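You operate a simulated robot arm through the tools that you are given. There is no shell and no other tool.

The job below is to be done with a simulated robot arm. You get a single attempt, and the scene is never put back.

JOB
Move the yellow bracket to stud 92 and lay the taped bar back.
Fine: its nut run down on it again, the bar in both brackets, the cream bracket left as it is.

Only the result counts: the job must be done as asked and must still hold three seconds after the hand-in. Knocking over, shifting, dropping, spilling or breaking anything else fails it.

ROBOT AND FRAMES
A 7-joint arm with a two-finger parallel gripper, fixed in place. Base frame: the origin is on the floor under the middle of its stand, x ahead of it, y to its left, z up. Lengths are in cm, angles in degrees, forces in N, time in s.
With the tool pointing down near the work surface it reaches from about 52 to 96 cm from the base axis. Its first joint turns from -166.0 to 166.0 degrees. Payload 3.91 kg.
Tool frame: the origin (TCP) lies between the finger pads and is the grasp point; the fingertips stand 3 cm ahead of it; z points along the fingers, y is the line along which they close. Largest opening 11 cm; finger width 2, thickness 1; the body of the gripper, 4.8 by 11.2 cm, starts 5.5 cm behind the TCP.
Orientation is told as [roll, pitch, yaw] about the base's x, y, z axes, in that order, counted from this pose: with the fingers straight down and closing along the base's y, the tool's x points along the base's -x, its y along +y and its z along -z.

CONTROLS
- The arm moves only by the tool play_rows. Its argument "plan" is a list that holds one entry, the list of rows, each a list of 7 numbers: the shift along the base's x, y, z in units of 400 mm (1.0 is 400 mm), then the turn, a rotation vector about the base's x, y, z in units of 180 degrees (1.0 is 180 degrees), then the opening, from 0 (shut) to 1 (fully open). In form: [[[tx, ty, tz, wx, wy, wz, hand], ...]]. A call has 1 to 20 rows; each row is the pose to reach, as a shift and turn from the pose commanded when the call began. A call with a number of a shift or a turn outside -1 to 1 is refused whole. Rows are played at 5 a second. More than 5 cm and 8.6 degrees between two rows, or a gripper value outside its range, and nothing of the call is played. A pose out of reach is approached as far as the arm can. The call stops where the force on the tool passes 40 N (or 10 N more than at its start, if that is more) or the arm is blocked; 0.2 s more then pass. Each finger travels about 7.2 cm/s and halts on what it meets, pressing with about 28 N; the grip force reading is that of the motor and also rises with nothing between the fingers. The clock runs only during rows and for 0.2 s after the last one: add rows that repeat a pose to give the fingers time. It gives the time, the measured TCP pose, the force on the tool (base axes), the opening and the grip force at its end, in the units of the frame above (readings bear some noise), with the torque about the TCP (base axes, N m) and any sound that the robot's microphone picked up.
- Cameras (640 x 400 px; columns grow to the right, rows downward): "scene" is fixed at [21.87, 50.1, 145.01]; the picture's right is [-0.89, -0.45, 0.00], its down [-0.38, 0.76, -0.53] and it looks along [0.24, -0.48, -0.85] (base axes); focal length 214 px, centre (320, 200). "wrist" rides on the gripper at [7.2, 1.7, -10.3] in the tool frame; the picture's right is [-0.23, 0.97, 0.00], its down [-0.76, -0.18, -0.62] and it looks along [-0.61, -0.14, 0.78] (tool axes); focal length 222 px, centre (320, 200).
- get_image(camera): a new picture of that camera. It takes no simulated time.
- lift_body(by): slides the trunk up (or, below 0, down) by that many cm; the arm rides with it, the base frame stays. It gives what a move gives, with no picture.
- point_at(camera, pixels): for up to 12 pixels [column, row] of the newest picture of that camera ("zoom" is the newest enlarged one), the place [x, y, z] in the base frame of the surface seen there, good to about 0.2 cm. It takes no simulated time.
- enlarge(camera, box): a new picture of the part [left, top, right, bottom] of that camera's present view, enlarged. It takes no simulated time.
- sign_off(): hands the job in; it is judged then, once.

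Leave the gripper open and the arm clear of the work at the hand-in unless told otherwise.

The tools are called after ">>>" as a command line: name --argument value ..., lists and objects as JSON in quotes. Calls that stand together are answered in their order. play_rows: Moves the arm, as the interface text tells. Its arguments: {"type":"object","properties":{"plan":{"type":"array","items":{"type":"array","items":{"type":"array","items":{"type":"number"}}}}},"required":["plan"]} The other tools are called the same way: lift_body (by) moves the trunk up or down; get_image (camera) takes a picture; point_at (camera, pixels) gives the place of the surface under pixels of a picture; enlarge (camera, box) takes an enlarged picture of a part of a camera's view; sign_off () hands the job in.

At the start:

```text
time: 0.0
tcp_pos: [29.69, 30.72, 120.36]
tool_rot: [0.1, 0.0, 0.0]
force: [0.1, -0.5, -0.4]
torque: [-0.03, -0.01, -0.04]
grip_width: 10.97
grasp_force: 0.0
trunk travel left (down, up): [-62.5, 5.7]
```

scene: 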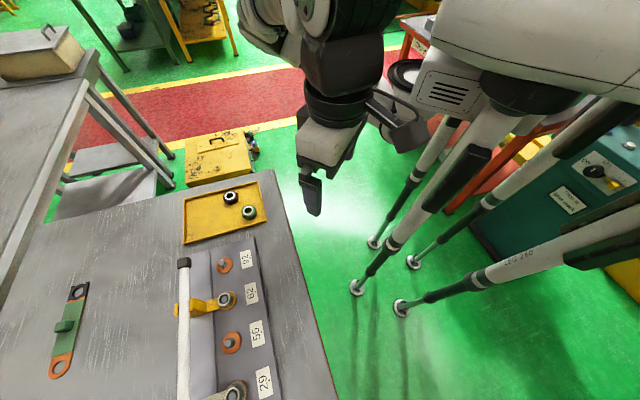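
wrist: 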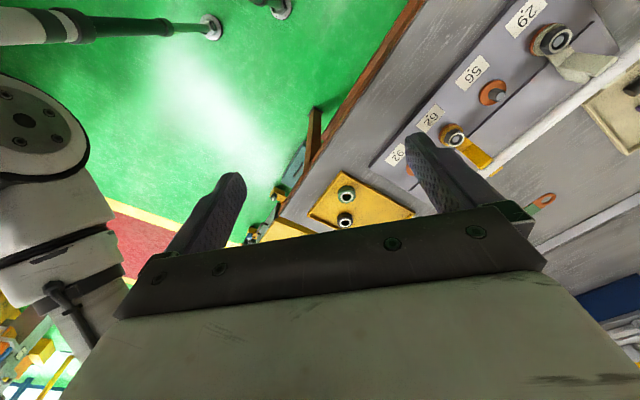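

I see a bench with a stud plate (29, 56, 62, 92), a yellow bracket on stud 62 holding a bar, a cream bracket on 29, and a tray with two nuts. I'll look closer at the plate from both cameras first.

>>> enlarge --camera "scene" --box '[140, 160, 340, 400]'

>>> enlarge --camera "wrist" --box '[370, 0, 640, 200]'

```text
1.67 times, centred on (240, 280) of scene
```

zoom: 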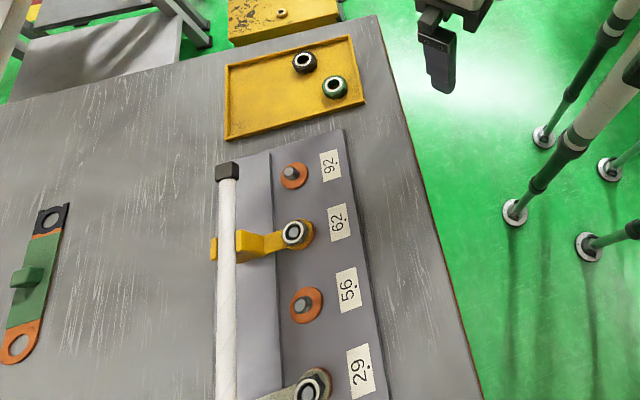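

```text
2.00 times, centred on (505, 100) of wrist
```

zoom: 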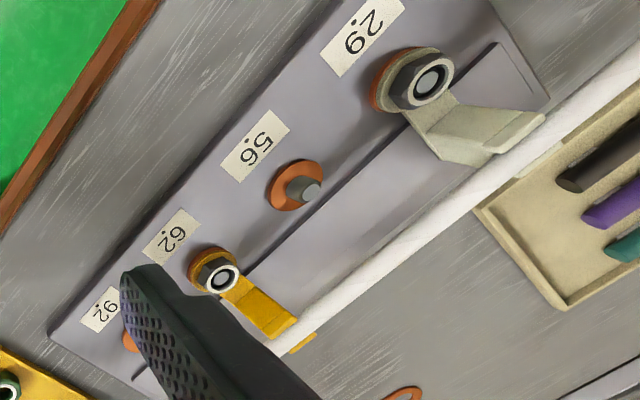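

The label next to the tray seems to read 92. I'll zoom in on the labels and on each hardware piece to be sure.

>>> enlarge --camera "scene" --box '[170, 240, 280, 310]'

>>> enlarge --camera "scene" --box '[170, 310, 290, 400]'

>>> enlarge --camera "scene" --box '[170, 160, 280, 250]'

>>> enlarge --camera "wrist" --box '[500, 0, 640, 90]'

```text
5.71 times, centred on (225, 275) of scene
```

zoom: 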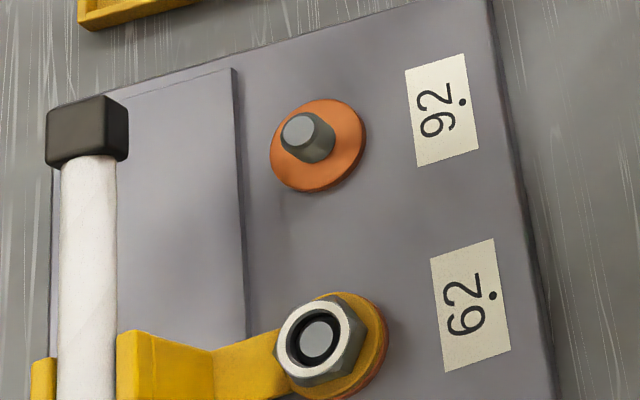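

```text
4.44 times, centred on (230, 355) of scene
```

zoom: 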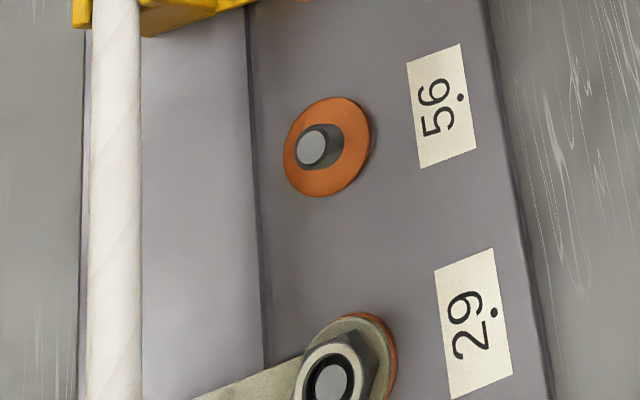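

```text
4.44 times, centred on (225, 205) of scene
```

zoom: 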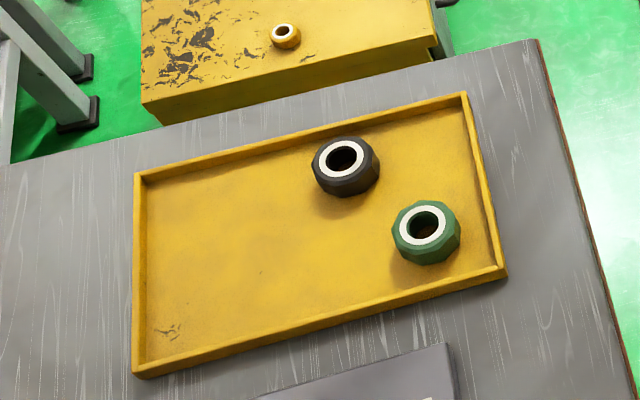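

```text
4.44 times, centred on (570, 45) of wrist
```

zoom: 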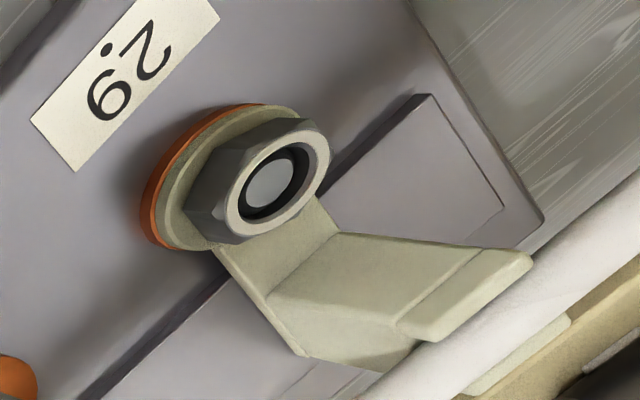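

Label dots mark the baseline, so the studs are (from the tray) 92, 62, 56, 29. Yellow bracket is on 62. Now I'll measure geometry with the newest enlarged scene pictures.

>>> enlarge --camera "scene" --box '[165, 245, 275, 315]'

```text
5.71 times, centred on (220, 280) of scene
```

zoom: 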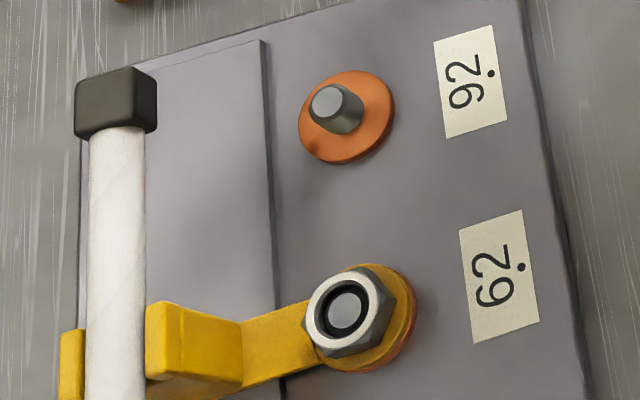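

Now measuring: stud 92 top, its washer, the plate, the raised strip, the nut top, the bracket arm, the bar and its cap.

>>> point_at --camera "zoom" --pixels '[[327, 101], [370, 130], [420, 200], [200, 200], [320, 320], [346, 307], [400, 330], [270, 335], [195, 330], [195, 380], [116, 200], [115, 80]]'

>>> point_at --camera "scene" --pixels '[[231, 197], [249, 212], [190, 220], [184, 262], [184, 350], [184, 390], [236, 390], [226, 387], [120, 300], [70, 330], [230, 340], [300, 390]]'

```text
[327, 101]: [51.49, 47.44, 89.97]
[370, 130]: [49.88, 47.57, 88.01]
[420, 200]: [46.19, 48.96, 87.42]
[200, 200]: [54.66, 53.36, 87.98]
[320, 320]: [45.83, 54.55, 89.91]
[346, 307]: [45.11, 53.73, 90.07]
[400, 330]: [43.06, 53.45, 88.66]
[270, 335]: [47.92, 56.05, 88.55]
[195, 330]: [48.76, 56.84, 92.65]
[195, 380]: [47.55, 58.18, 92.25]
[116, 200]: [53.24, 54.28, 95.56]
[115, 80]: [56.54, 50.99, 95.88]
```

```text
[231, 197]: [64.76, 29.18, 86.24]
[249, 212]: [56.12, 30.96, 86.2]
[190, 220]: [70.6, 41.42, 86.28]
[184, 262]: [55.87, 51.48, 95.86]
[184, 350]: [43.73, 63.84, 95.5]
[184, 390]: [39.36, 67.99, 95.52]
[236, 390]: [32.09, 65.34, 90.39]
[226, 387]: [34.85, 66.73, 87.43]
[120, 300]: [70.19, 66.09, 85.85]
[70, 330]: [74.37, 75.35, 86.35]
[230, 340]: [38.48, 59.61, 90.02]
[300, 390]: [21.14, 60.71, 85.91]
```

The plate is flat on the bench (plate top z≈87.4), studs lie on a 45° line, bar parallel to it with its top at z≈95.6. I'll turn the tool 45° in place (6 small rows) so that the wrist camera sees the whole plate and the bar's full length.

>>> play_rows --plan '[[[0, 0, 0, 0, 0, 0.042, 1], [0, 0, 0, 0, 0, 0.084, 1], [0, 0, 0, 0, 0, 0.126, 1], [0, 0, 0, 0, 0, 0.168, 1], [0, 0, 0, 0, 0, 0.21, 1], [0, 0, 0, 0, 0, 0.25, 1], [0, 0, 0, 0, 0, 0.25, 1]]]'

>>> get_image --camera "wrist"

>>> get_image --camera "scene"

```text
time: 1.6
tcp_pos: [29.72, 30.63, 120.41]
tool_rot: [0.0, 0.0, 45.1]
force: [-0.4, -0.6, 0.2]
torque: [-0.02, 0.0, -0.03]
grip_width: 11.0
grasp_force: 0.0
trunk travel left (down, up): [-62.5, 5.7]
```

```text
taken
```

wrist: 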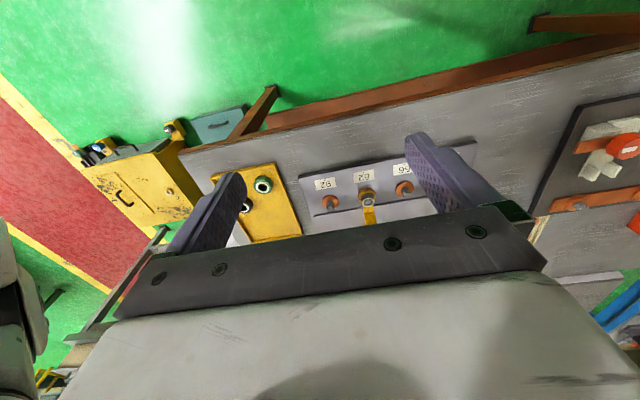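

```text
taken
```

scene: 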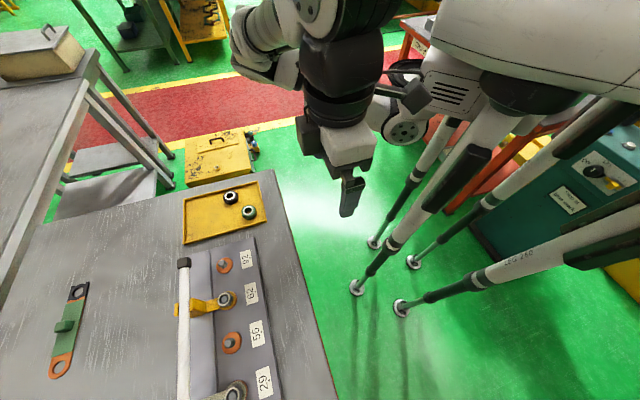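

The wrist camera mostly sees the area on the tool's +x side, so I'll move over the bar (about x 47, y 61, z 120) with the tool yawed −45° (fingers closing across the bar). This keeps well above everything (bar top is at 95.6).

>>> play_rows --plan '[[[0.036, 0.063, 0, 0, 0, -0.0417, 1], [0.072, 0.127, 0, 0, 0, -0.0833, 1], [0.108, 0.19, 0, 0, 0, -0.125, 1], [0.144, 0.253, 0, 0, 0, -0.1667, 1], [0.18, 0.317, 0, 0, 0, -0.2083, 1], [0.216, 0.38, 0, 0, 0, -0.25, 1], [0.252, 0.443, 0, 0, 0, -0.2917, 1], [0.288, 0.507, 0, 0, 0, -0.3333, 1], [0.324, 0.57, 0, 0, 0, -0.375, 1], [0.36, 0.633, 0, 0, 0, -0.4167, 1], [0.396, 0.697, 0, 0, 0, -0.4583, 1], [0.432, 0.76, 0, 0, 0, -0.5, 1], [0.432, 0.76, 0, 0, 0, -0.5, 1]]]'

>>> get_image --camera "wrist"

>>> get_image --camera "scene"

```text
time: 4.4
tcp_pos: [46.81, 61.11, 120.37]
tool_rot: [0.0, 0.0, -45.0]
force: [0.3, -0.1, 0.2]
torque: [-0.02, 0.02, 0.0]
grip_width: 11.01
grasp_force: 0.0
trunk travel left (down, up): [-62.5, 5.7]
```

```text
taken
```

wrist: 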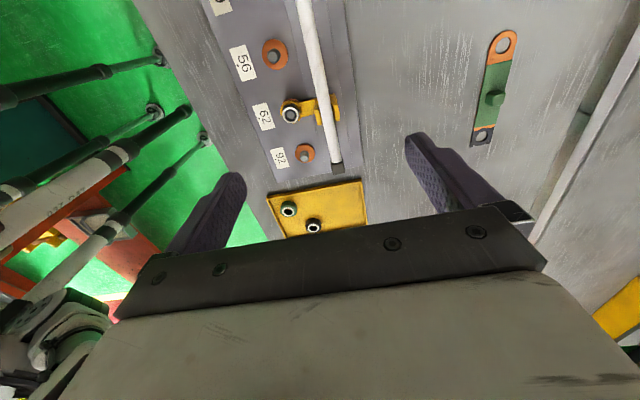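

```text
taken
```

scene: 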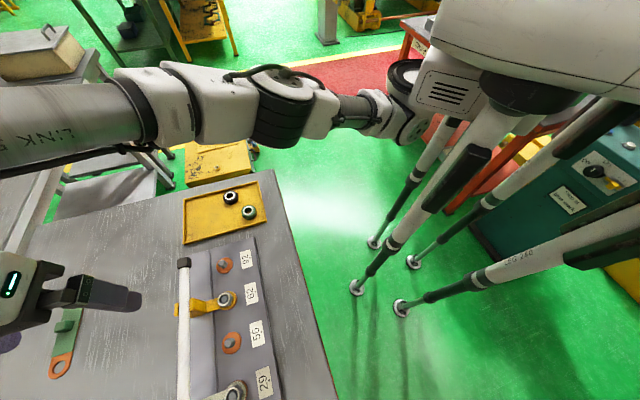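

Bracket on 62, the bar's near end and tray are visible. I'll move along the bar towards its far end to see where it finishes and the cream bracket.

>>> play_rows --plan '[[[-0.07, 0.07, 0, 0, 0, 0, 1], [-0.14, 0.14, 0, 0, 0, 0, 1], [-0.21, 0.21, 0, 0, 0, 0, 1], [-0.28, 0.28, 0, 0, 0, 0, 1], [-0.35, 0.35, 0, 0, 0, 0, 1], [-0.35, 0.35, 0, 0, 0, 0, 1]]]'

>>> get_image --camera "wrist"

```text
time: 5.8
tcp_pos: [32.64, 66.14, 118.4]
tool_rot: [0.0, 0.1, -45.1]
force: [0.8, -0.3, 0.2]
torque: [0.0, 0.05, 0.04]
grip_width: 11.0
grasp_force: 0.1
out of reach, approached as far as the arm can: row 1, 2, 3, 4, 5, 6
trunk travel left (down, up): [-62.5, 5.7]
```

```text
taken
```

wrist: 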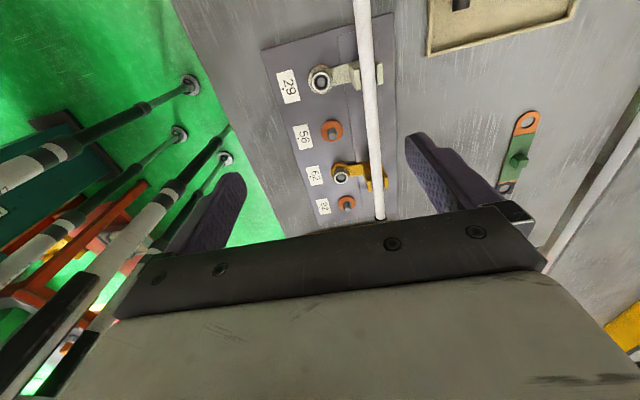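

Reach at z=120 is limited (about 77 cm), it widens lower down. I'll descend ~14 cm here (fingertips stay above z≈101, bar top at 95.6), then see.

>>> play_rows --plan '[[[0, 0, -0.1, 0, 0, 0, 1], [0, 0, -0.2, 0, 0, 0, 1], [0, 0, -0.3, 0, 0, 0, 1], [0, 0, -0.35, 0, 0, 0, 1], [0, 0, -0.35, 0, 0, 0, 1]]]'

>>> get_image --camera "wrist"

>>> get_image --camera "scene"

```text
time: 7.0
tcp_pos: [32.93, 69.97, 105.54]
tool_rot: [0.0, 0.0, -45.0]
force: [-0.3, -0.3, -0.1]
torque: [0.01, -0.02, 0.0]
grip_width: 11.01
grasp_force: 0.1
out of reach, approached as far as the arm can: row 1, 2, 3, 4, 5
trunk travel left (down, up): [-62.5, 5.7]
```

```text
taken
```

wrist: 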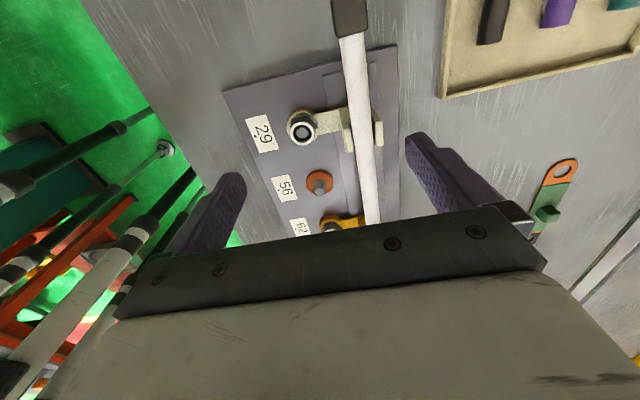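

```text
taken
```

scene: 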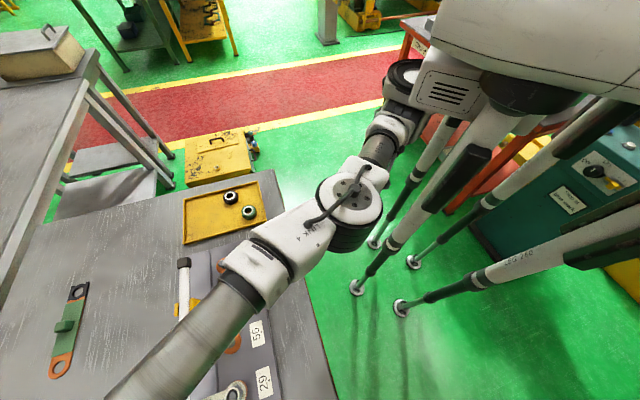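

The far end cap of the bar is visible now at wrist pixel (350,15), just past the cream bracket. To understand the reach and trunk height, I'll measure where the arm's links are, and measure the bar and cream bracket.

>>> point_at --camera "scene" --pixels '[[350, 190], [376, 150], [392, 118], [400, 75], [330, 150], [270, 250], [180, 350], [450, 90], [520, 95], [500, 30], [100, 215], [20, 260]]'

>>> point_at --camera "wrist" --pixels '[[349, 5], [350, 25], [352, 60], [362, 130], [372, 200], [303, 131], [330, 120], [349, 120], [378, 130], [345, 140], [480, 60], [495, 20]]'

```text
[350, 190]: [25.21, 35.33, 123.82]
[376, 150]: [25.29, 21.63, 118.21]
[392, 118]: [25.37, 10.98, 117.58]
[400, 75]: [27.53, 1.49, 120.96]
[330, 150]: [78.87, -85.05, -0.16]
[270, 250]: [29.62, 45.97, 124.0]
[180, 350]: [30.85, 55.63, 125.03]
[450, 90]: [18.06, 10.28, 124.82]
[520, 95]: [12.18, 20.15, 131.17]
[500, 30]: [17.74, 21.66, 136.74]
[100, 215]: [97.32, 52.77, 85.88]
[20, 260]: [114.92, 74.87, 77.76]
```

```text
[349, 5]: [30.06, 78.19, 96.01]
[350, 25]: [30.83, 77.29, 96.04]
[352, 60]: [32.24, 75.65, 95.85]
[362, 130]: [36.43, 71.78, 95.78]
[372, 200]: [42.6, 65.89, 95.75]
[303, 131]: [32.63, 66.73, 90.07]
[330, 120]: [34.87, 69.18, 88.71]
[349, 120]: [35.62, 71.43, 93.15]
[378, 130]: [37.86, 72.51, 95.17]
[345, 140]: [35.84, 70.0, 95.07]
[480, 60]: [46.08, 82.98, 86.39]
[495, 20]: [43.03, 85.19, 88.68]
```

The bar runs from about (57,50.5) to (29.5,78.7), top z≈95.8. Before working I want to know the true reach at working height; I'll go over the free bench area at about (65,60), staying at z≈106 in transit, then lower a bit there.

>>> play_rows --plan '[[[0.1, -0.05, 0, 0, 0, 0, 1], [0.2, -0.1, 0, 0, 0, 0, 1], [0.3, -0.15, 0, 0, 0, 0, 1], [0.4, -0.2, 0, 0, 0, 0, 1], [0.5, -0.25, 0, 0, 0, 0, 1], [0.6, -0.3, 0, 0, 0, 0, 1], [0.7, -0.34, 0, 0, 0, 0, 1], [0.8, -0.37, 0, 0, 0, 0, 1], [0.8, -0.37, -0.1, 0, 0, 0, 1], [0.8, -0.37, -0.2, 0, 0, 0, 1], [0.8, -0.37, -0.2, 0, 0, 0, 1]]]'

>>> get_image --camera "scene"

>>> get_image --camera "wrist"

```text
time: 9.4
tcp_pos: [66.49, 57.74, 98.09]
tool_rot: [-0.1, 0.0, -45.0]
force: [0.2, 0.3, -0.3]
torque: [0.01, -0.04, 0.01]
grip_width: 11.0
grasp_force: 0.0
out of reach, approached as far as the arm can: row 1, 2, 3, 4, 5, 6, 7, 8, 9, 10, 11
trunk travel left (down, up): [-62.5, 5.7]
```

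```text
taken
```

scene: 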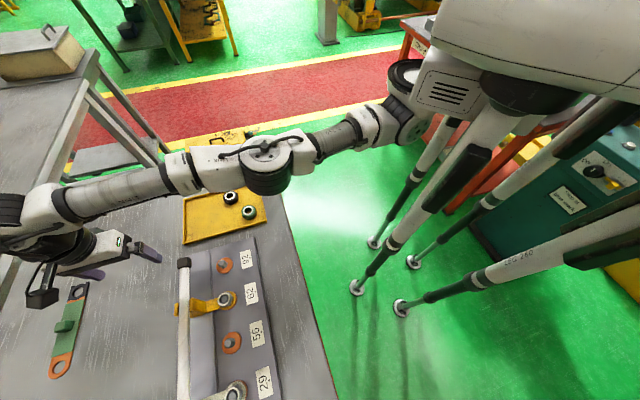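

```text
taken
```

wrist: 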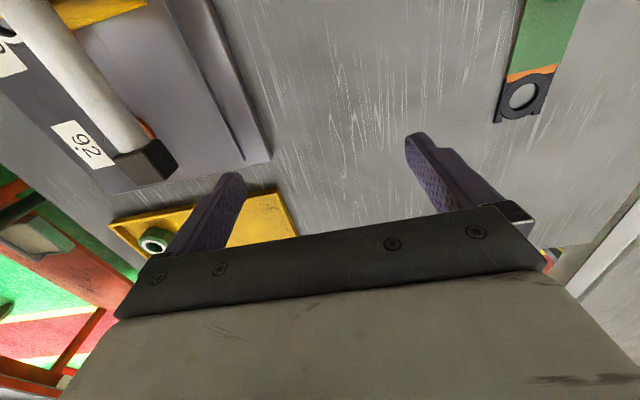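

The reach is a ~70 cm disc around about (26,0) – all studs and the bar centre are within it. Now I'll go up to z≈108 and back over the bar's middle (≈44,62) for a closer look at the bracket, nut and bar.

>>> play_rows --plan '[[[0, 0, 0.12, 0, 0, 0, 1], [0, 0, 0.24, 0, 0, 0, 1], [-0.1, 0.01, 0.24, 0, 0, 0, 1], [-0.2, 0.02, 0.24, 0, 0, 0, 1], [-0.3, 0.03, 0.24, 0, 0, 0, 1], [-0.4, 0.04, 0.24, 0, 0, 0, 1], [-0.5, 0.045, 0.24, 0, 0, 0, 1], [-0.52, 0.0425, 0.24, 0, 0, 0, 1], [-0.52, 0.0425, 0.24, 0, 0, 0, 1]]]'

>>> get_image --camera "wrist"

>>> enlarge --camera "wrist" --box '[200, 0, 440, 150]'

```text
time: 11.4
tcp_pos: [45.87, 59.65, 107.38]
tool_rot: [0.0, 0.0, -45.0]
force: [0.5, 0.6, 0.2]
torque: [0.0, 0.02, 0.0]
grip_width: 11.02
grasp_force: 0.0
out of reach, approached as far as the arm can: row 1, 2
trunk travel left (down, up): [-62.5, 5.7]
```

```text
taken
```

wrist: 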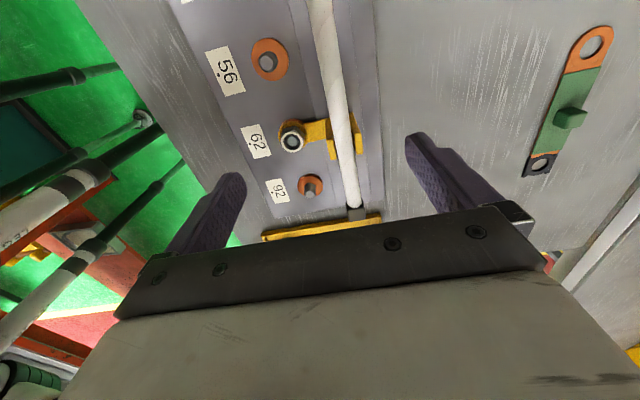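

```text
2.67 times, centred on (320, 75) of wrist
```

zoom: 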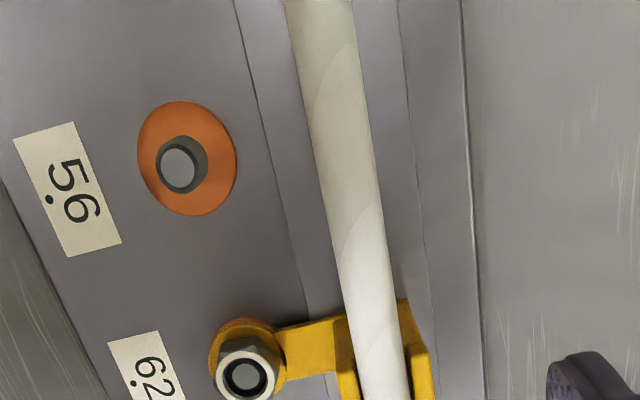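

Let me zoom on the yellow bracket and measure its parts from this closer viewpoint.

>>> enlarge --camera "wrist" --box '[240, 90, 400, 190]'

```text
4.00 times, centred on (320, 140) of wrist
```

zoom: 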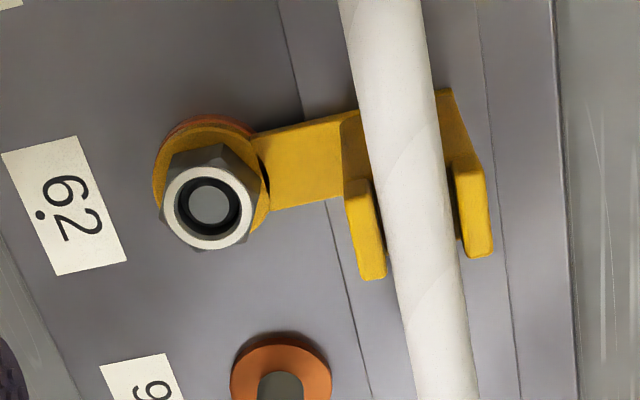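

>>> point_at --camera "zoom" --pixels '[[370, 250], [352, 190], [478, 220], [465, 175], [208, 203], [250, 170], [300, 160], [325, 190], [410, 200], [430, 350], [360, 10], [165, 170]]'

>>> enlarge --camera "wrist" --box '[240, 0, 480, 150]'

```text
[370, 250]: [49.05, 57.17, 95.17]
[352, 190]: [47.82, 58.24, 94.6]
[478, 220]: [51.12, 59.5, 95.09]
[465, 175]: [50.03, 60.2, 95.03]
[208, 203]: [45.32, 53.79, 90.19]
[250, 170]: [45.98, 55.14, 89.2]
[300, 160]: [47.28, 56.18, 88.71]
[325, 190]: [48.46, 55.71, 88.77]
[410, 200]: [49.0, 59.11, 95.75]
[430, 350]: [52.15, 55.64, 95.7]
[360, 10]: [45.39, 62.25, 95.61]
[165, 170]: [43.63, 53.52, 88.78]
```

```text
2.67 times, centred on (360, 75) of wrist
```

zoom: 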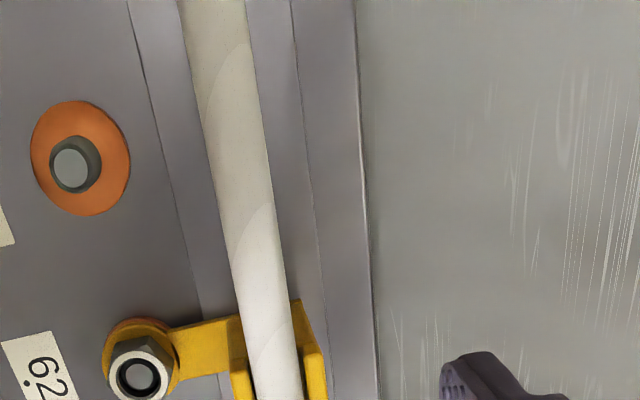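

Bracket foot top z≈88.75, stud tops ≈90.1, cradle walls to ≈95.2, bar between. Next I check the free bench strip between the plate's label edge and the bench edge (scene pixels around row 300) as a place to park the bar, plus its neighbours.

>>> get_image --camera "scene"

>>> point_at --camera "scene" --pixels '[[262, 275], [266, 290], [272, 300], [285, 300], [300, 300], [306, 310], [280, 200], [290, 250], [320, 380], [285, 390], [330, 395], [265, 245]]'

```text
taken
```

scene: 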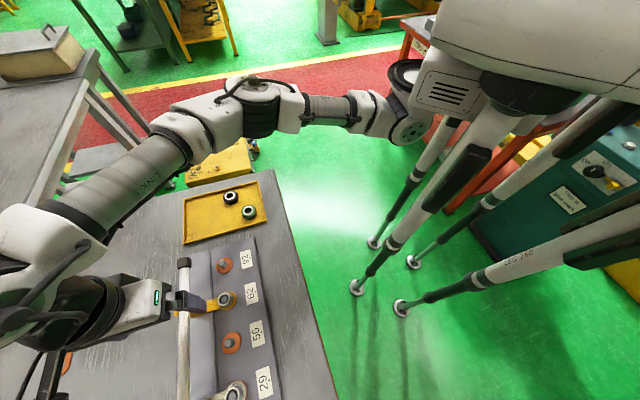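

```text
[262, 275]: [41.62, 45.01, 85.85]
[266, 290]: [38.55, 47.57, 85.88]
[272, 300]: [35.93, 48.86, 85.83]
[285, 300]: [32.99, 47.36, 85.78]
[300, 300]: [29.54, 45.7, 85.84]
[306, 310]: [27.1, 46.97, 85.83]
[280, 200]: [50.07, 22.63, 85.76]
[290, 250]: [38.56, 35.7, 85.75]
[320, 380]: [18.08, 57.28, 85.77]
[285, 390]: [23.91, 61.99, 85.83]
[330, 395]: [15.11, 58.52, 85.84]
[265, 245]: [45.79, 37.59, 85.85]
```

There is a free strip of bench about 8 cm wide (x+y from ~75 to ~87) beside the plate, well within reach for parking the bar. Next I want the bar's far end measured and to test wrist turning range: I'll turn the tool −90° to yaw −135 at z≈108 while moving 7 cm inward.

>>> play_rows --plan '[[[-0.015, 0, 0, 0, 0, -0.0417, 1], [-0.03, 0, 0, 0, 0, -0.0833, 1], [-0.045, 0, 0, 0, 0, -0.125, 1], [-0.06, 0, 0, 0, 0, -0.1667, 1], [-0.075, 0, 0, 0, 0, -0.2083, 1], [-0.09, 0, 0, 0, 0, -0.25, 1], [-0.105, 0, 0, 0, 0, -0.2917, 1], [-0.12, 0, 0, 0, 0, -0.3333, 1], [-0.135, 0, 0, 0, 0, -0.375, 1], [-0.15, 0, 0, 0, 0, -0.4167, 1], [-0.165, 0, 0, 0, 0, -0.4583, 1], [-0.17, 0, 0, 0, 0, -0.5, 1], [-0.17, 0, 0, 0, 0, -0.5, 1]]]'

>>> get_image --camera "wrist"

```text
time: 14.2
tcp_pos: [39.11, 59.61, 107.51]
tool_rot: [-0.1, 0.0, -135.1]
force: [-0.3, 0.1, -0.3]
torque: [0.02, -0.01, 0.0]
grip_width: 11.01
grasp_force: 0.1
trunk travel left (down, up): [-62.5, 5.7]
```

```text
taken
```

wrist: 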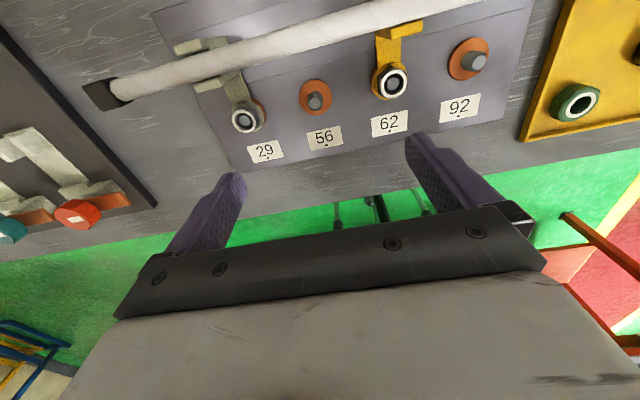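

Excellent view: labels read 29, 56, 62, 92 upright. Far cap at (100,95). I'll zoom on both parts and measure.

>>> enlarge --camera "wrist" --box '[70, 20, 290, 158]'

>>> point_at --camera "wrist" --pixels '[[86, 91], [100, 94], [116, 90], [135, 82], [240, 52], [330, 30], [430, 5], [225, 45], [190, 47], [246, 120], [393, 83], [476, 62]]'

>>> enlarge --camera "wrist" --box '[320, 0, 544, 140]'

```text
2.90 times, centred on (180, 89) of wrist
```

zoom: 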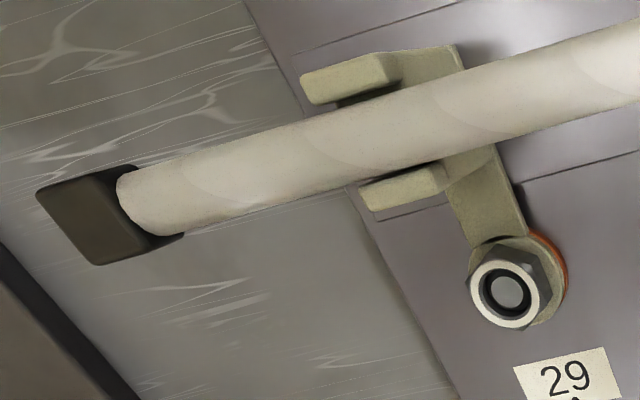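

```text
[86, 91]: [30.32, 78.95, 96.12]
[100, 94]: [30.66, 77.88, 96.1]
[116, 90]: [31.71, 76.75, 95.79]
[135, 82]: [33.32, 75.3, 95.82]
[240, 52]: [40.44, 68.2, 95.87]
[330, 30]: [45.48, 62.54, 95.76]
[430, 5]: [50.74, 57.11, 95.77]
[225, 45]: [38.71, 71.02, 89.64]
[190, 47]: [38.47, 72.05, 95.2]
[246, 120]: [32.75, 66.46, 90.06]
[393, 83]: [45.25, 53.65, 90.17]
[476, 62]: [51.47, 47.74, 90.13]
```

```text
2.86 times, centred on (432, 70) of wrist
```

zoom: 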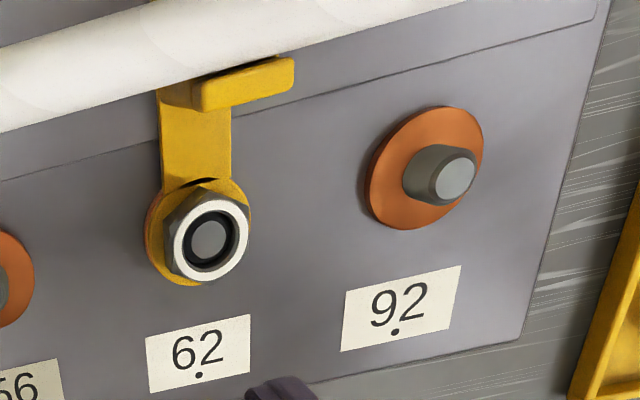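

Now the near end: zooming on the black cap in the scene view and on stud 92's surroundings.

>>> enlarge --camera "scene" --box '[165, 245, 225, 285]'

```text
10.00 times, centred on (195, 265) of scene
```

zoom: 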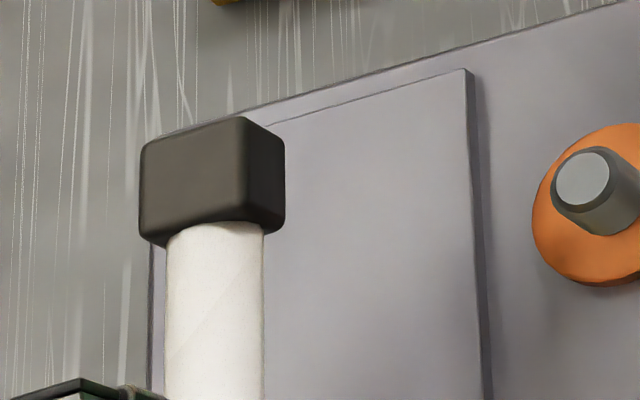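

>>> point_at --camera "zoom" --pixels '[[160, 145], [195, 135], [235, 125], [145, 200], [240, 200], [270, 150], [200, 215], [215, 240], [180, 245], [255, 240], [215, 350], [585, 178]]'

```text
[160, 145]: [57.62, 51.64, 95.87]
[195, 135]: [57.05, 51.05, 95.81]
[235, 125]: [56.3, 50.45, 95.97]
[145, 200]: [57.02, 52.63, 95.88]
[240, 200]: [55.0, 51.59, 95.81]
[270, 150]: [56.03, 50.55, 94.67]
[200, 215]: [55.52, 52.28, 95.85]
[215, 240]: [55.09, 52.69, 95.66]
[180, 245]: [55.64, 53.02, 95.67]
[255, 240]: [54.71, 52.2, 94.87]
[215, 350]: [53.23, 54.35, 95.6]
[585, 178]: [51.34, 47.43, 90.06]
```

Bar: caps at u-ends give length ≈39 cm, centre ≈(43.4,64.8), axis z≈94.7, ~2.1 cm thick. I'll turn back to yaw ≈−46 (fingers closing across the bar), over the bar's centre at z≈106.5, opening ≈6 cm.

>>> play_rows --plan '[[[0.009, 0.011, 0, 0, 0, 0.0412, 1], [0.018, 0.022, 0, 0, 0, 0.0824, 1], [0.027, 0.032, 0, 0, 0, 0.1236, 0.9], [0.036, 0.043, 0, 0, 0, 0.1648, 0.9], [0.045, 0.054, 0, 0, 0, 0.206, 0.8], [0.054, 0.065, 0, 0, 0, 0.2472, 0.7], [0.063, 0.075, 0, 0, 0, 0.2884, 0.6], [0.072, 0.086, 0, 0, 0, 0.3296, 0.55], [0.081, 0.097, 0, 0, 0, 0.3708, 0.55], [0.09, 0.108, 0, 0, 0, 0.412, 0.55], [0.1, 0.118, -0.01, 0, 0, 0.4532, 0.55], [0.108, 0.129, -0.025, 0, 0, 0.4944, 0.55], [0.108, 0.129, -0.025, 0, 0, 0.4944, 0.55]]]'

>>> get_image --camera "wrist"

>>> get_image --camera "scene"

```text
time: 17.0
tcp_pos: [43.44, 64.82, 106.47]
tool_rot: [0.0, 0.0, -45.9]
force: [0.2, -0.6, -0.6]
torque: [0.0, 0.02, -0.02]
grip_width: 6.04
grasp_force: 0.1
trunk travel left (down, up): [-62.5, 5.7]
```

```text
taken
```

wrist: 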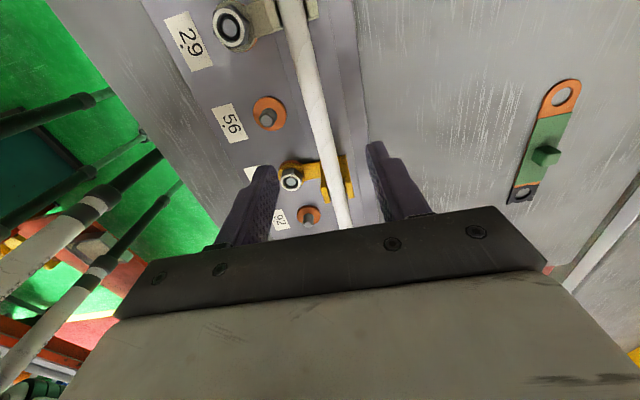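

```text
taken
```

scene: 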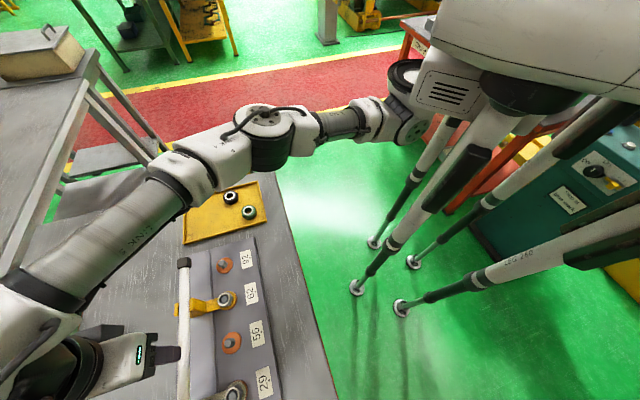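

Positioned above the bar's centre with 6 cm opening. Descending straight to z≈96.2 (fingertips ≈93.2, either side of the bar), then check.

>>> play_rows --plan '[[[0, 0, -0.08, 0, 0, 0, 0.55], [0, 0, -0.16, 0, 0, 0, 0.55], [0, 0, -0.22, 0, 0, 0, 0.55], [0, 0, -0.257, 0, 0, 0, 0.55], [0, 0, -0.257, 0, 0, 0, 0.55]]]'

>>> get_image --camera "wrist"

```text
time: 18.2
tcp_pos: [43.51, 64.85, 96.11]
tool_rot: [0.0, 0.0, -46.0]
force: [-0.5, 0.6, 0.8]
torque: [-0.01, 0.01, 0.0]
grip_width: 6.05
grasp_force: 0.1
trunk travel left (down, up): [-62.5, 5.7]
```

```text
taken
```

wrist: 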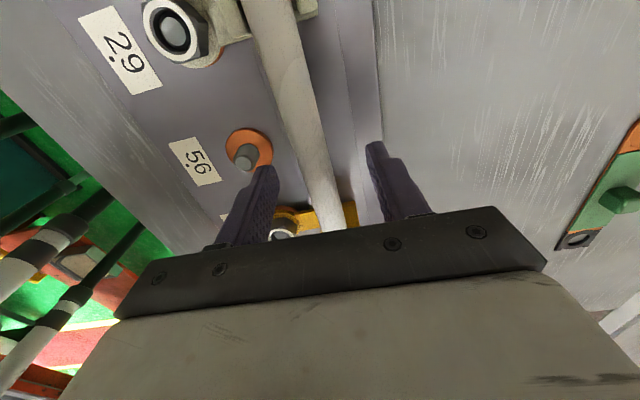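

The bar runs between the open fingers. I close gradually on it without moving.

>>> play_rows --plan '[[[0, 0, 0, 0, 0, 0, 0.35], [0, 0, 0, 0, 0, 0, 0.25], [0, 0, 0, 0, 0, 0, 0.15], [0, 0, 0, 0, 0, 0, 0.05], [0, 0, 0, 0, 0, 0, 0], [0, 0, 0, 0, 0, 0, 0]]]'

```text
time: 19.6
tcp_pos: [43.5, 64.79, 96.2]
tool_rot: [0.0, 0.0, -46.0]
force: [0.0, -0.5, -0.4]
torque: [-0.05, 0.0, 0.12]
grip_width: 1.82
grasp_force: 28.5
trunk travel left (down, up): [-62.5, 5.7]
```

Gripped at width 1.82 cm with 28 N. Lifting 2 cm slowly to check that the bar comes free and is balanced.

>>> play_rows --plan '[[[0, 0, 0.0125, 0, 0, 0, 0], [0, 0, 0.025, 0, 0, 0, 0], [0, 0, 0.0375, 0, 0, 0, 0], [0, 0, 0.05, 0, 0, 0, 0], [0, 0, 0.05, 0, 0, 0, 0]]]'

>>> get_image --camera "scene"

>>> get_image --camera "wrist"

```text
time: 20.8
tcp_pos: [43.5, 64.75, 98.17]
tool_rot: [-0.1, 0.1, -45.9]
force: [-0.4, -0.9, -2.1]
torque: [0.0, 0.0, 0.02]
grip_width: 1.83
grasp_force: 28.1
trunk travel left (down, up): [-62.5, 5.7]
```

```text
taken
```

scene: 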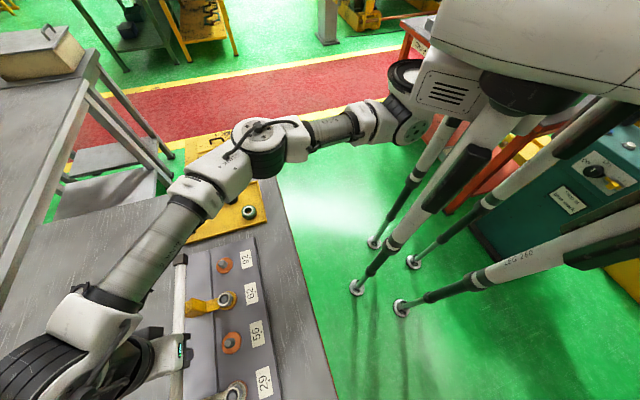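

```text
taken
```

wrist: 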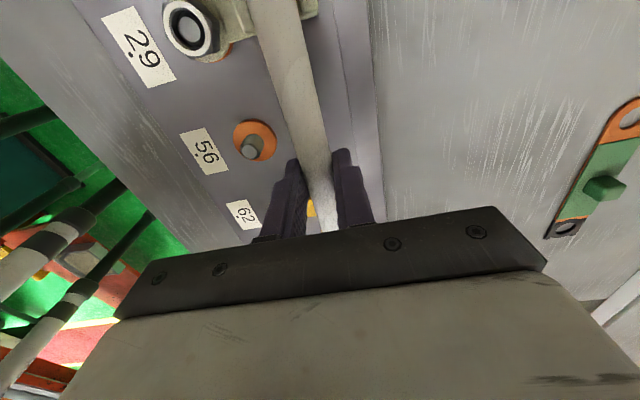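

The bar (≈2 N, balanced) is free of both brackets. Before carrying it to the parking strip, I check where the robot's legs are relative to that path.

>>> point_at --camera "scene" --pixels '[[356, 288], [390, 245], [425, 190], [470, 130], [401, 307], [480, 285], [560, 250], [620, 225], [255, 150], [190, 195], [110, 300], [60, 340]]'

```text
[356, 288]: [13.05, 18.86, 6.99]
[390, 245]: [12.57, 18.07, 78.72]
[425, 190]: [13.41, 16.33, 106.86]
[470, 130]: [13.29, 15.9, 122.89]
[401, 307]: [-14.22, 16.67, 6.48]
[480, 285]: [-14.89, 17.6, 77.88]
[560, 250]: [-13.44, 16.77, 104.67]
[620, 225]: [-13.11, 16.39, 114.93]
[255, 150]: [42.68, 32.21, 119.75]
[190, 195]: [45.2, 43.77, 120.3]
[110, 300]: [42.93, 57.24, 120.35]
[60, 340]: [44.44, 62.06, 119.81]
```

My grasp is too low on the fingers: laying the bar on the bench would press the fingertips into it. I'll set the bar back in the brackets, re-grip 0.6 cm higher (bar nearer to the fingertips), then lift again.

>>> play_rows --plan '[[[0, 0, -0.02, 0, 0, 0, 0], [0, 0, -0.035, 0, 0, 0, 0], [0, 0, -0.049, 0, 0, 0, 0], [0, 0, -0.049, 0, 0, 0, 0], [0, 0, -0.049, 0, 0, 0, 0.25], [0, 0, -0.049, 0, 0, 0, 0.3], [0, 0, -0.042, 0, 0, 0, 0.3], [0, 0, -0.034, 0, 0, 0, 0.3], [0, 0, -0.034, 0, 0, 0, 0.3], [0, 0, -0.034, 0, 0, 0, 0.2], [0, 0, -0.034, 0, 0, 0, 0.1], [0, 0, -0.034, 0, 0, 0, 0], [0, 0, -0.034, 0, 0, 0, 0], [0, 0, -0.034, 0, 0, 0, 0]]]'

```text
time: 23.8
tcp_pos: [43.38, 64.88, 96.92]
tool_rot: [-0.1, 0.1, -46.0]
force: [0.6, 1.3, 0.1]
torque: [0.01, 0.01, 0.11]
grip_width: 1.83
grasp_force: 28.2
trunk travel left (down, up): [-62.5, 5.7]
```

Gripped again, 0.7 cm higher. Lift to z≈106, carry straight inwards over the plate to (29.6,50.9), and descend to z≈93.

>>> play_rows --plan '[[[0, 0, 0.03, 0, 0, 0, 0], [0, 0, 0.08, 0, 0, 0, 0], [0, 0, 0.14, 0, 0, 0, 0], [0, 0, 0.2, 0, 0, 0, 0], [0, 0, 0.23, 0, 0, 0, 0], [-0.05, -0.05, 0.23, 0, 0, 0, 0], [-0.11, -0.11, 0.23, 0, 0, 0, 0], [-0.17, -0.17, 0.23, 0, 0, 0, 0], [-0.23, -0.23, 0.23, 0, 0, 0, 0], [-0.29, -0.29, 0.23, 0, 0, 0, 0], [-0.345, -0.349, 0.23, 0, 0, 0, 0], [-0.345, -0.349, 0.17, 0, 0, 0, 0], [-0.345, -0.349, 0.09, 0, 0, 0, 0], [-0.345, -0.349, 0.01, 0, 0, 0, 0], [-0.345, -0.349, -0.06, 0, 0, 0, 0], [-0.345, -0.349, -0.1, 0, 0, 0, 0], [-0.345, -0.349, -0.1, 0, 0, 0, 0]]]'

>>> get_image --camera "scene"

>>> get_image --camera "wrist"

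```text
time: 27.4
tcp_pos: [29.57, 50.91, 92.84]
tool_rot: [0.0, 0.1, -46.0]
force: [-0.2, 0.8, -2.1]
torque: [0.01, 0.01, 0.02]
grip_width: 1.83
grasp_force: 28.2
trunk travel left (down, up): [-62.5, 5.7]
```

```text
taken
```

scene: 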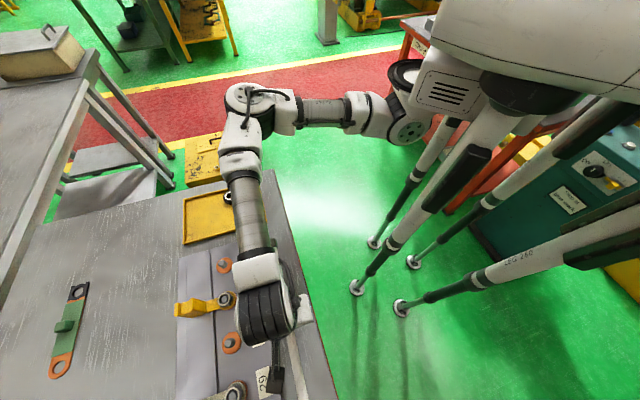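

```text
taken
```

wrist: 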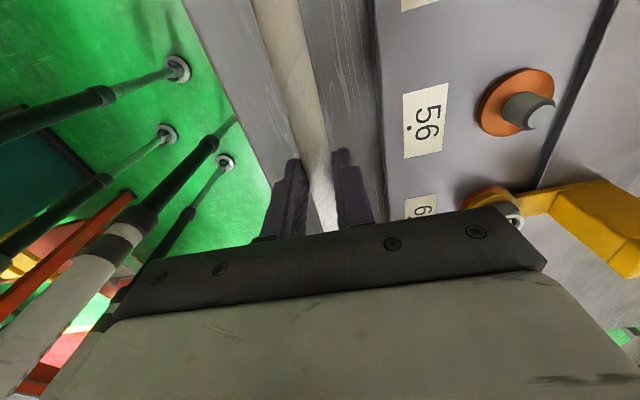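

The bar hangs over the middle of the free bench strip. Descending slowly to z≈89.3, where its end caps should just about touch the bench.

>>> play_rows --plan '[[[0, 0, -0.03, 0, 0, 0, 0], [0, 0, -0.055, 0, 0, 0, 0], [0, 0, -0.075, 0, 0, 0, 0], [0, 0, -0.085, 0, 0, 0, 0], [0, 0, -0.088, 0, 0, 0, 0], [0, 0, -0.088, 0, 0, 0, 0]]]'

```text
time: 28.8
tcp_pos: [29.61, 50.86, 89.33]
tool_rot: [0.0, 0.0, -46.0]
force: [-0.5, 0.8, -1.8]
torque: [-0.02, -0.01, -0.02]
grip_width: 1.85
grasp_force: 27.9
trunk travel left (down, up): [-62.5, 5.7]
```

Still bearing the bar's weight (−1.8 N), so not yet touching. Going down 0.2 cm more in small steps.

>>> play_rows --plan '[[[0, 0, -0.0025, 0, 0, 0, 0], [0, 0, -0.005, 0, 0, 0, 0], [0, 0, -0.005, 0, 0, 0, 0]]]'

```text
time: 29.6
tcp_pos: [29.63, 50.91, 89.14]
tool_rot: [0.0, 0.0, -46.0]
force: [-0.3, -0.3, -1.1]
torque: [0.03, -0.02, 0.01]
grip_width: 1.79
grasp_force: 27.9
trunk travel left (down, up): [-62.5, 5.7]
```

>>> play_rows --plan '[[[0, 0, -0.0025, 0, 0, 0, 0], [0, 0, -0.0025, 0, 0, 0, 0]]]'

>>> get_image --camera "wrist"

```text
time: 30.2
tcp_pos: [29.69, 50.73, 89.04]
tool_rot: [-0.1, 0.0, -46.0]
force: [0.0, 0.8, -0.2]
torque: [-0.01, -0.04, -0.01]
grip_width: 1.82
grasp_force: 28.0
trunk travel left (down, up): [-62.5, 5.7]
```

```text
taken
```

wrist: 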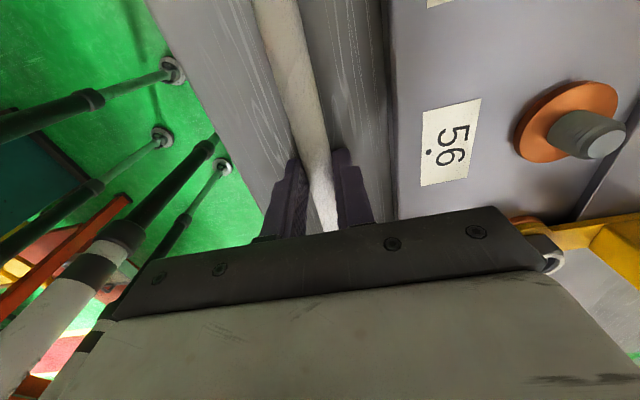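

Weight is now off the tool – the bar lies on the bench. Opening to ~3.3 cm gently, then raising straight up.

>>> play_rows --plan '[[[0, 0, 0, 0, 0, 0, 0.19], [0, 0, 0, 0, 0, 0, 0.22], [0, 0, 0, 0, 0, 0, 0.26], [0, 0, 0, 0, 0, 0, 0.3], [0, 0, 0, 0, 0, 0, 0.3], [0, 0, 0.03, 0, 0, 0, 0.3], [0, 0, 0.1, 0, 0, 0, 0.3], [0, 0, 0.2, 0, 0, 0, 0.3], [0, 0, 0.3, 0, 0, 0, 0.3], [0, 0, 0.4, 0, 0, 0, 0.3], [0, 0, 0.4, 0, 0, 0, 0.3]]]'

>>> get_image --camera "wrist"

>>> get_image --camera "scene"

```text
time: 32.6
tcp_pos: [29.59, 50.75, 104.97]
tool_rot: [0.0, 0.0, -46.1]
force: [-0.2, -0.4, 0.7]
torque: [-0.01, -0.01, -0.01]
grip_width: 3.28
grasp_force: 0.0
trunk travel left (down, up): [-62.5, 5.7]
```

```text
taken
```

wrist: 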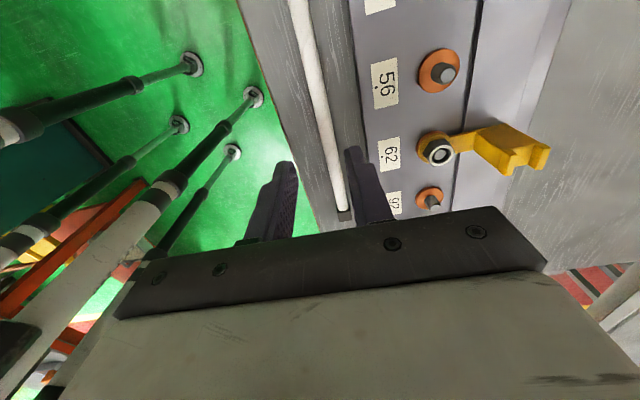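

```text
taken
```

scene: 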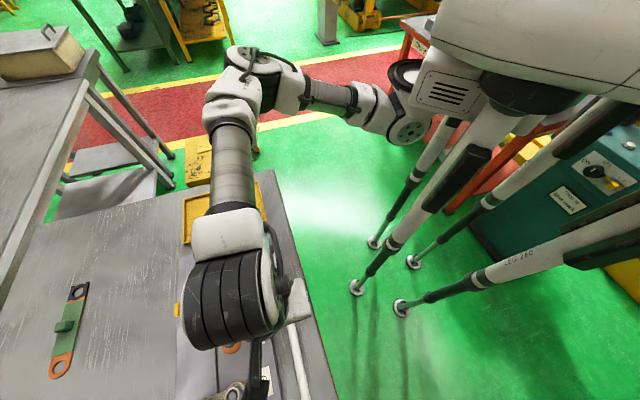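

The bar rests on the bench strip. Now zooming on the yellow bracket and its nut.

>>> enlarge --camera "wrist" --box '[400, 100, 560, 200]'

```text
4.00 times, centred on (480, 150) of wrist
```

zoom: 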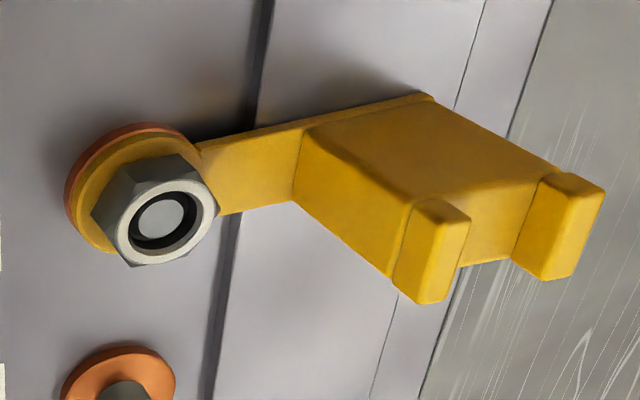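

>>> point_at --camera "zoom" --pixels '[[310, 140], [300, 195], [390, 275], [400, 200], [450, 215], [520, 190], [445, 270], [575, 240], [435, 110], [225, 205], [163, 218], [205, 215]]'

>>> point_at --camera "zoom" --pixels '[[445, 205], [425, 295], [578, 180], [550, 275], [470, 260], [505, 260], [545, 185], [465, 225], [130, 190], [110, 220], [190, 170], [140, 262]]'

```text
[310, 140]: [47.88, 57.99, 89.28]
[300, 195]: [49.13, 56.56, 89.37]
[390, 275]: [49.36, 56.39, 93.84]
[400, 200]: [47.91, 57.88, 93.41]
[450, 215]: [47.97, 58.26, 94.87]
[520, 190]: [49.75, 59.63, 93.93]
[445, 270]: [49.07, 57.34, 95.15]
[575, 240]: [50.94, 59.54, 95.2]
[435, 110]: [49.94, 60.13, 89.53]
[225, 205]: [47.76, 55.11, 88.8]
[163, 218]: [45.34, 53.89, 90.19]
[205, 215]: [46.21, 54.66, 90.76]
```

```text
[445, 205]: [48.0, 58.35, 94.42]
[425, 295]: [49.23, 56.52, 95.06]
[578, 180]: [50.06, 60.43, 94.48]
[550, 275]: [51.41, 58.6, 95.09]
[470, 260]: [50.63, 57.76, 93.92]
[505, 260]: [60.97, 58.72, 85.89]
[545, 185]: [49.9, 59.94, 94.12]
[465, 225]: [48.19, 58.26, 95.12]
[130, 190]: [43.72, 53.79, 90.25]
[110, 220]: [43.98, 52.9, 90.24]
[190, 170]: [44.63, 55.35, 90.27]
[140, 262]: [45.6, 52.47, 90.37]
```

The bracket is clear now: flat foot, then a solid block (≈2.3 cm wide along the stud line, top 93.9) with two prongs to 95.2. I can carry it by that block. Next: position the wrist camera almost straight above the nut to read its hex orientation. Moving to about (47.3,49.2,102).

>>> play_rows --plan '[[[0.09, -0.006, 0, 0, 0, 0, 0.5], [0.18, -0.012, 0, 0, 0, 0, 0.5], [0.27, -0.02, 0, 0, 0, 0, 0.5], [0.36, -0.03, 0, 0, 0, 0, 0.5], [0.443, -0.038, 0, 0, 0, 0, 0.5], [0.443, -0.038, -0.075, 0, 0, 0, 0.5], [0.443, -0.038, -0.075, 0, 0, 0, 0.5]]]'

>>> get_image --camera "wrist"

>>> enlarge --camera "wrist" --box '[256, 10, 416, 110]'

```text
time: 34.2
tcp_pos: [47.36, 49.4, 102.13]
tool_rot: [0.0, 0.0, -45.9]
force: [0.6, 0.6, 0.2]
torque: [0.01, -0.03, -0.04]
grip_width: 5.49
grasp_force: 0.0
trunk travel left (down, up): [-62.5, 5.7]
```

```text
taken
```

wrist: 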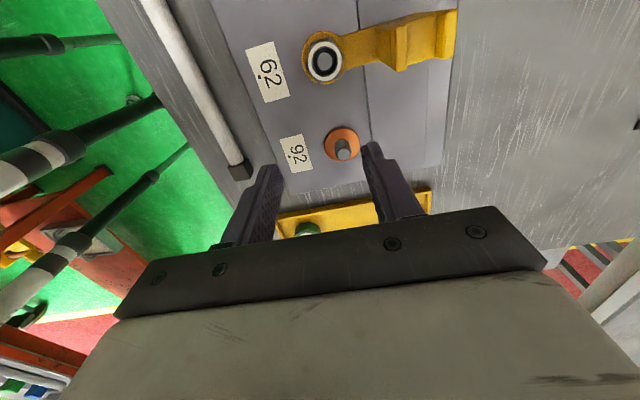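

```text
4.00 times, centred on (336, 60) of wrist
```

zoom: 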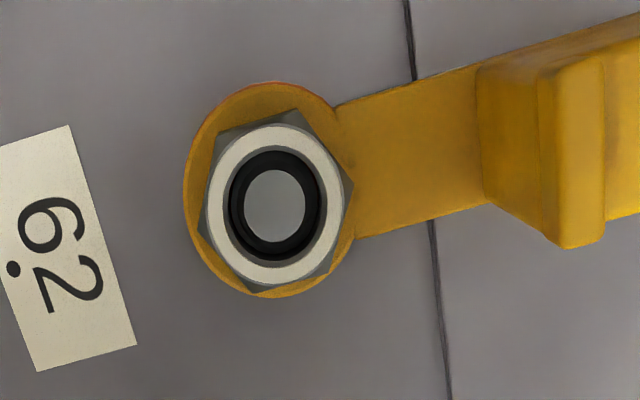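

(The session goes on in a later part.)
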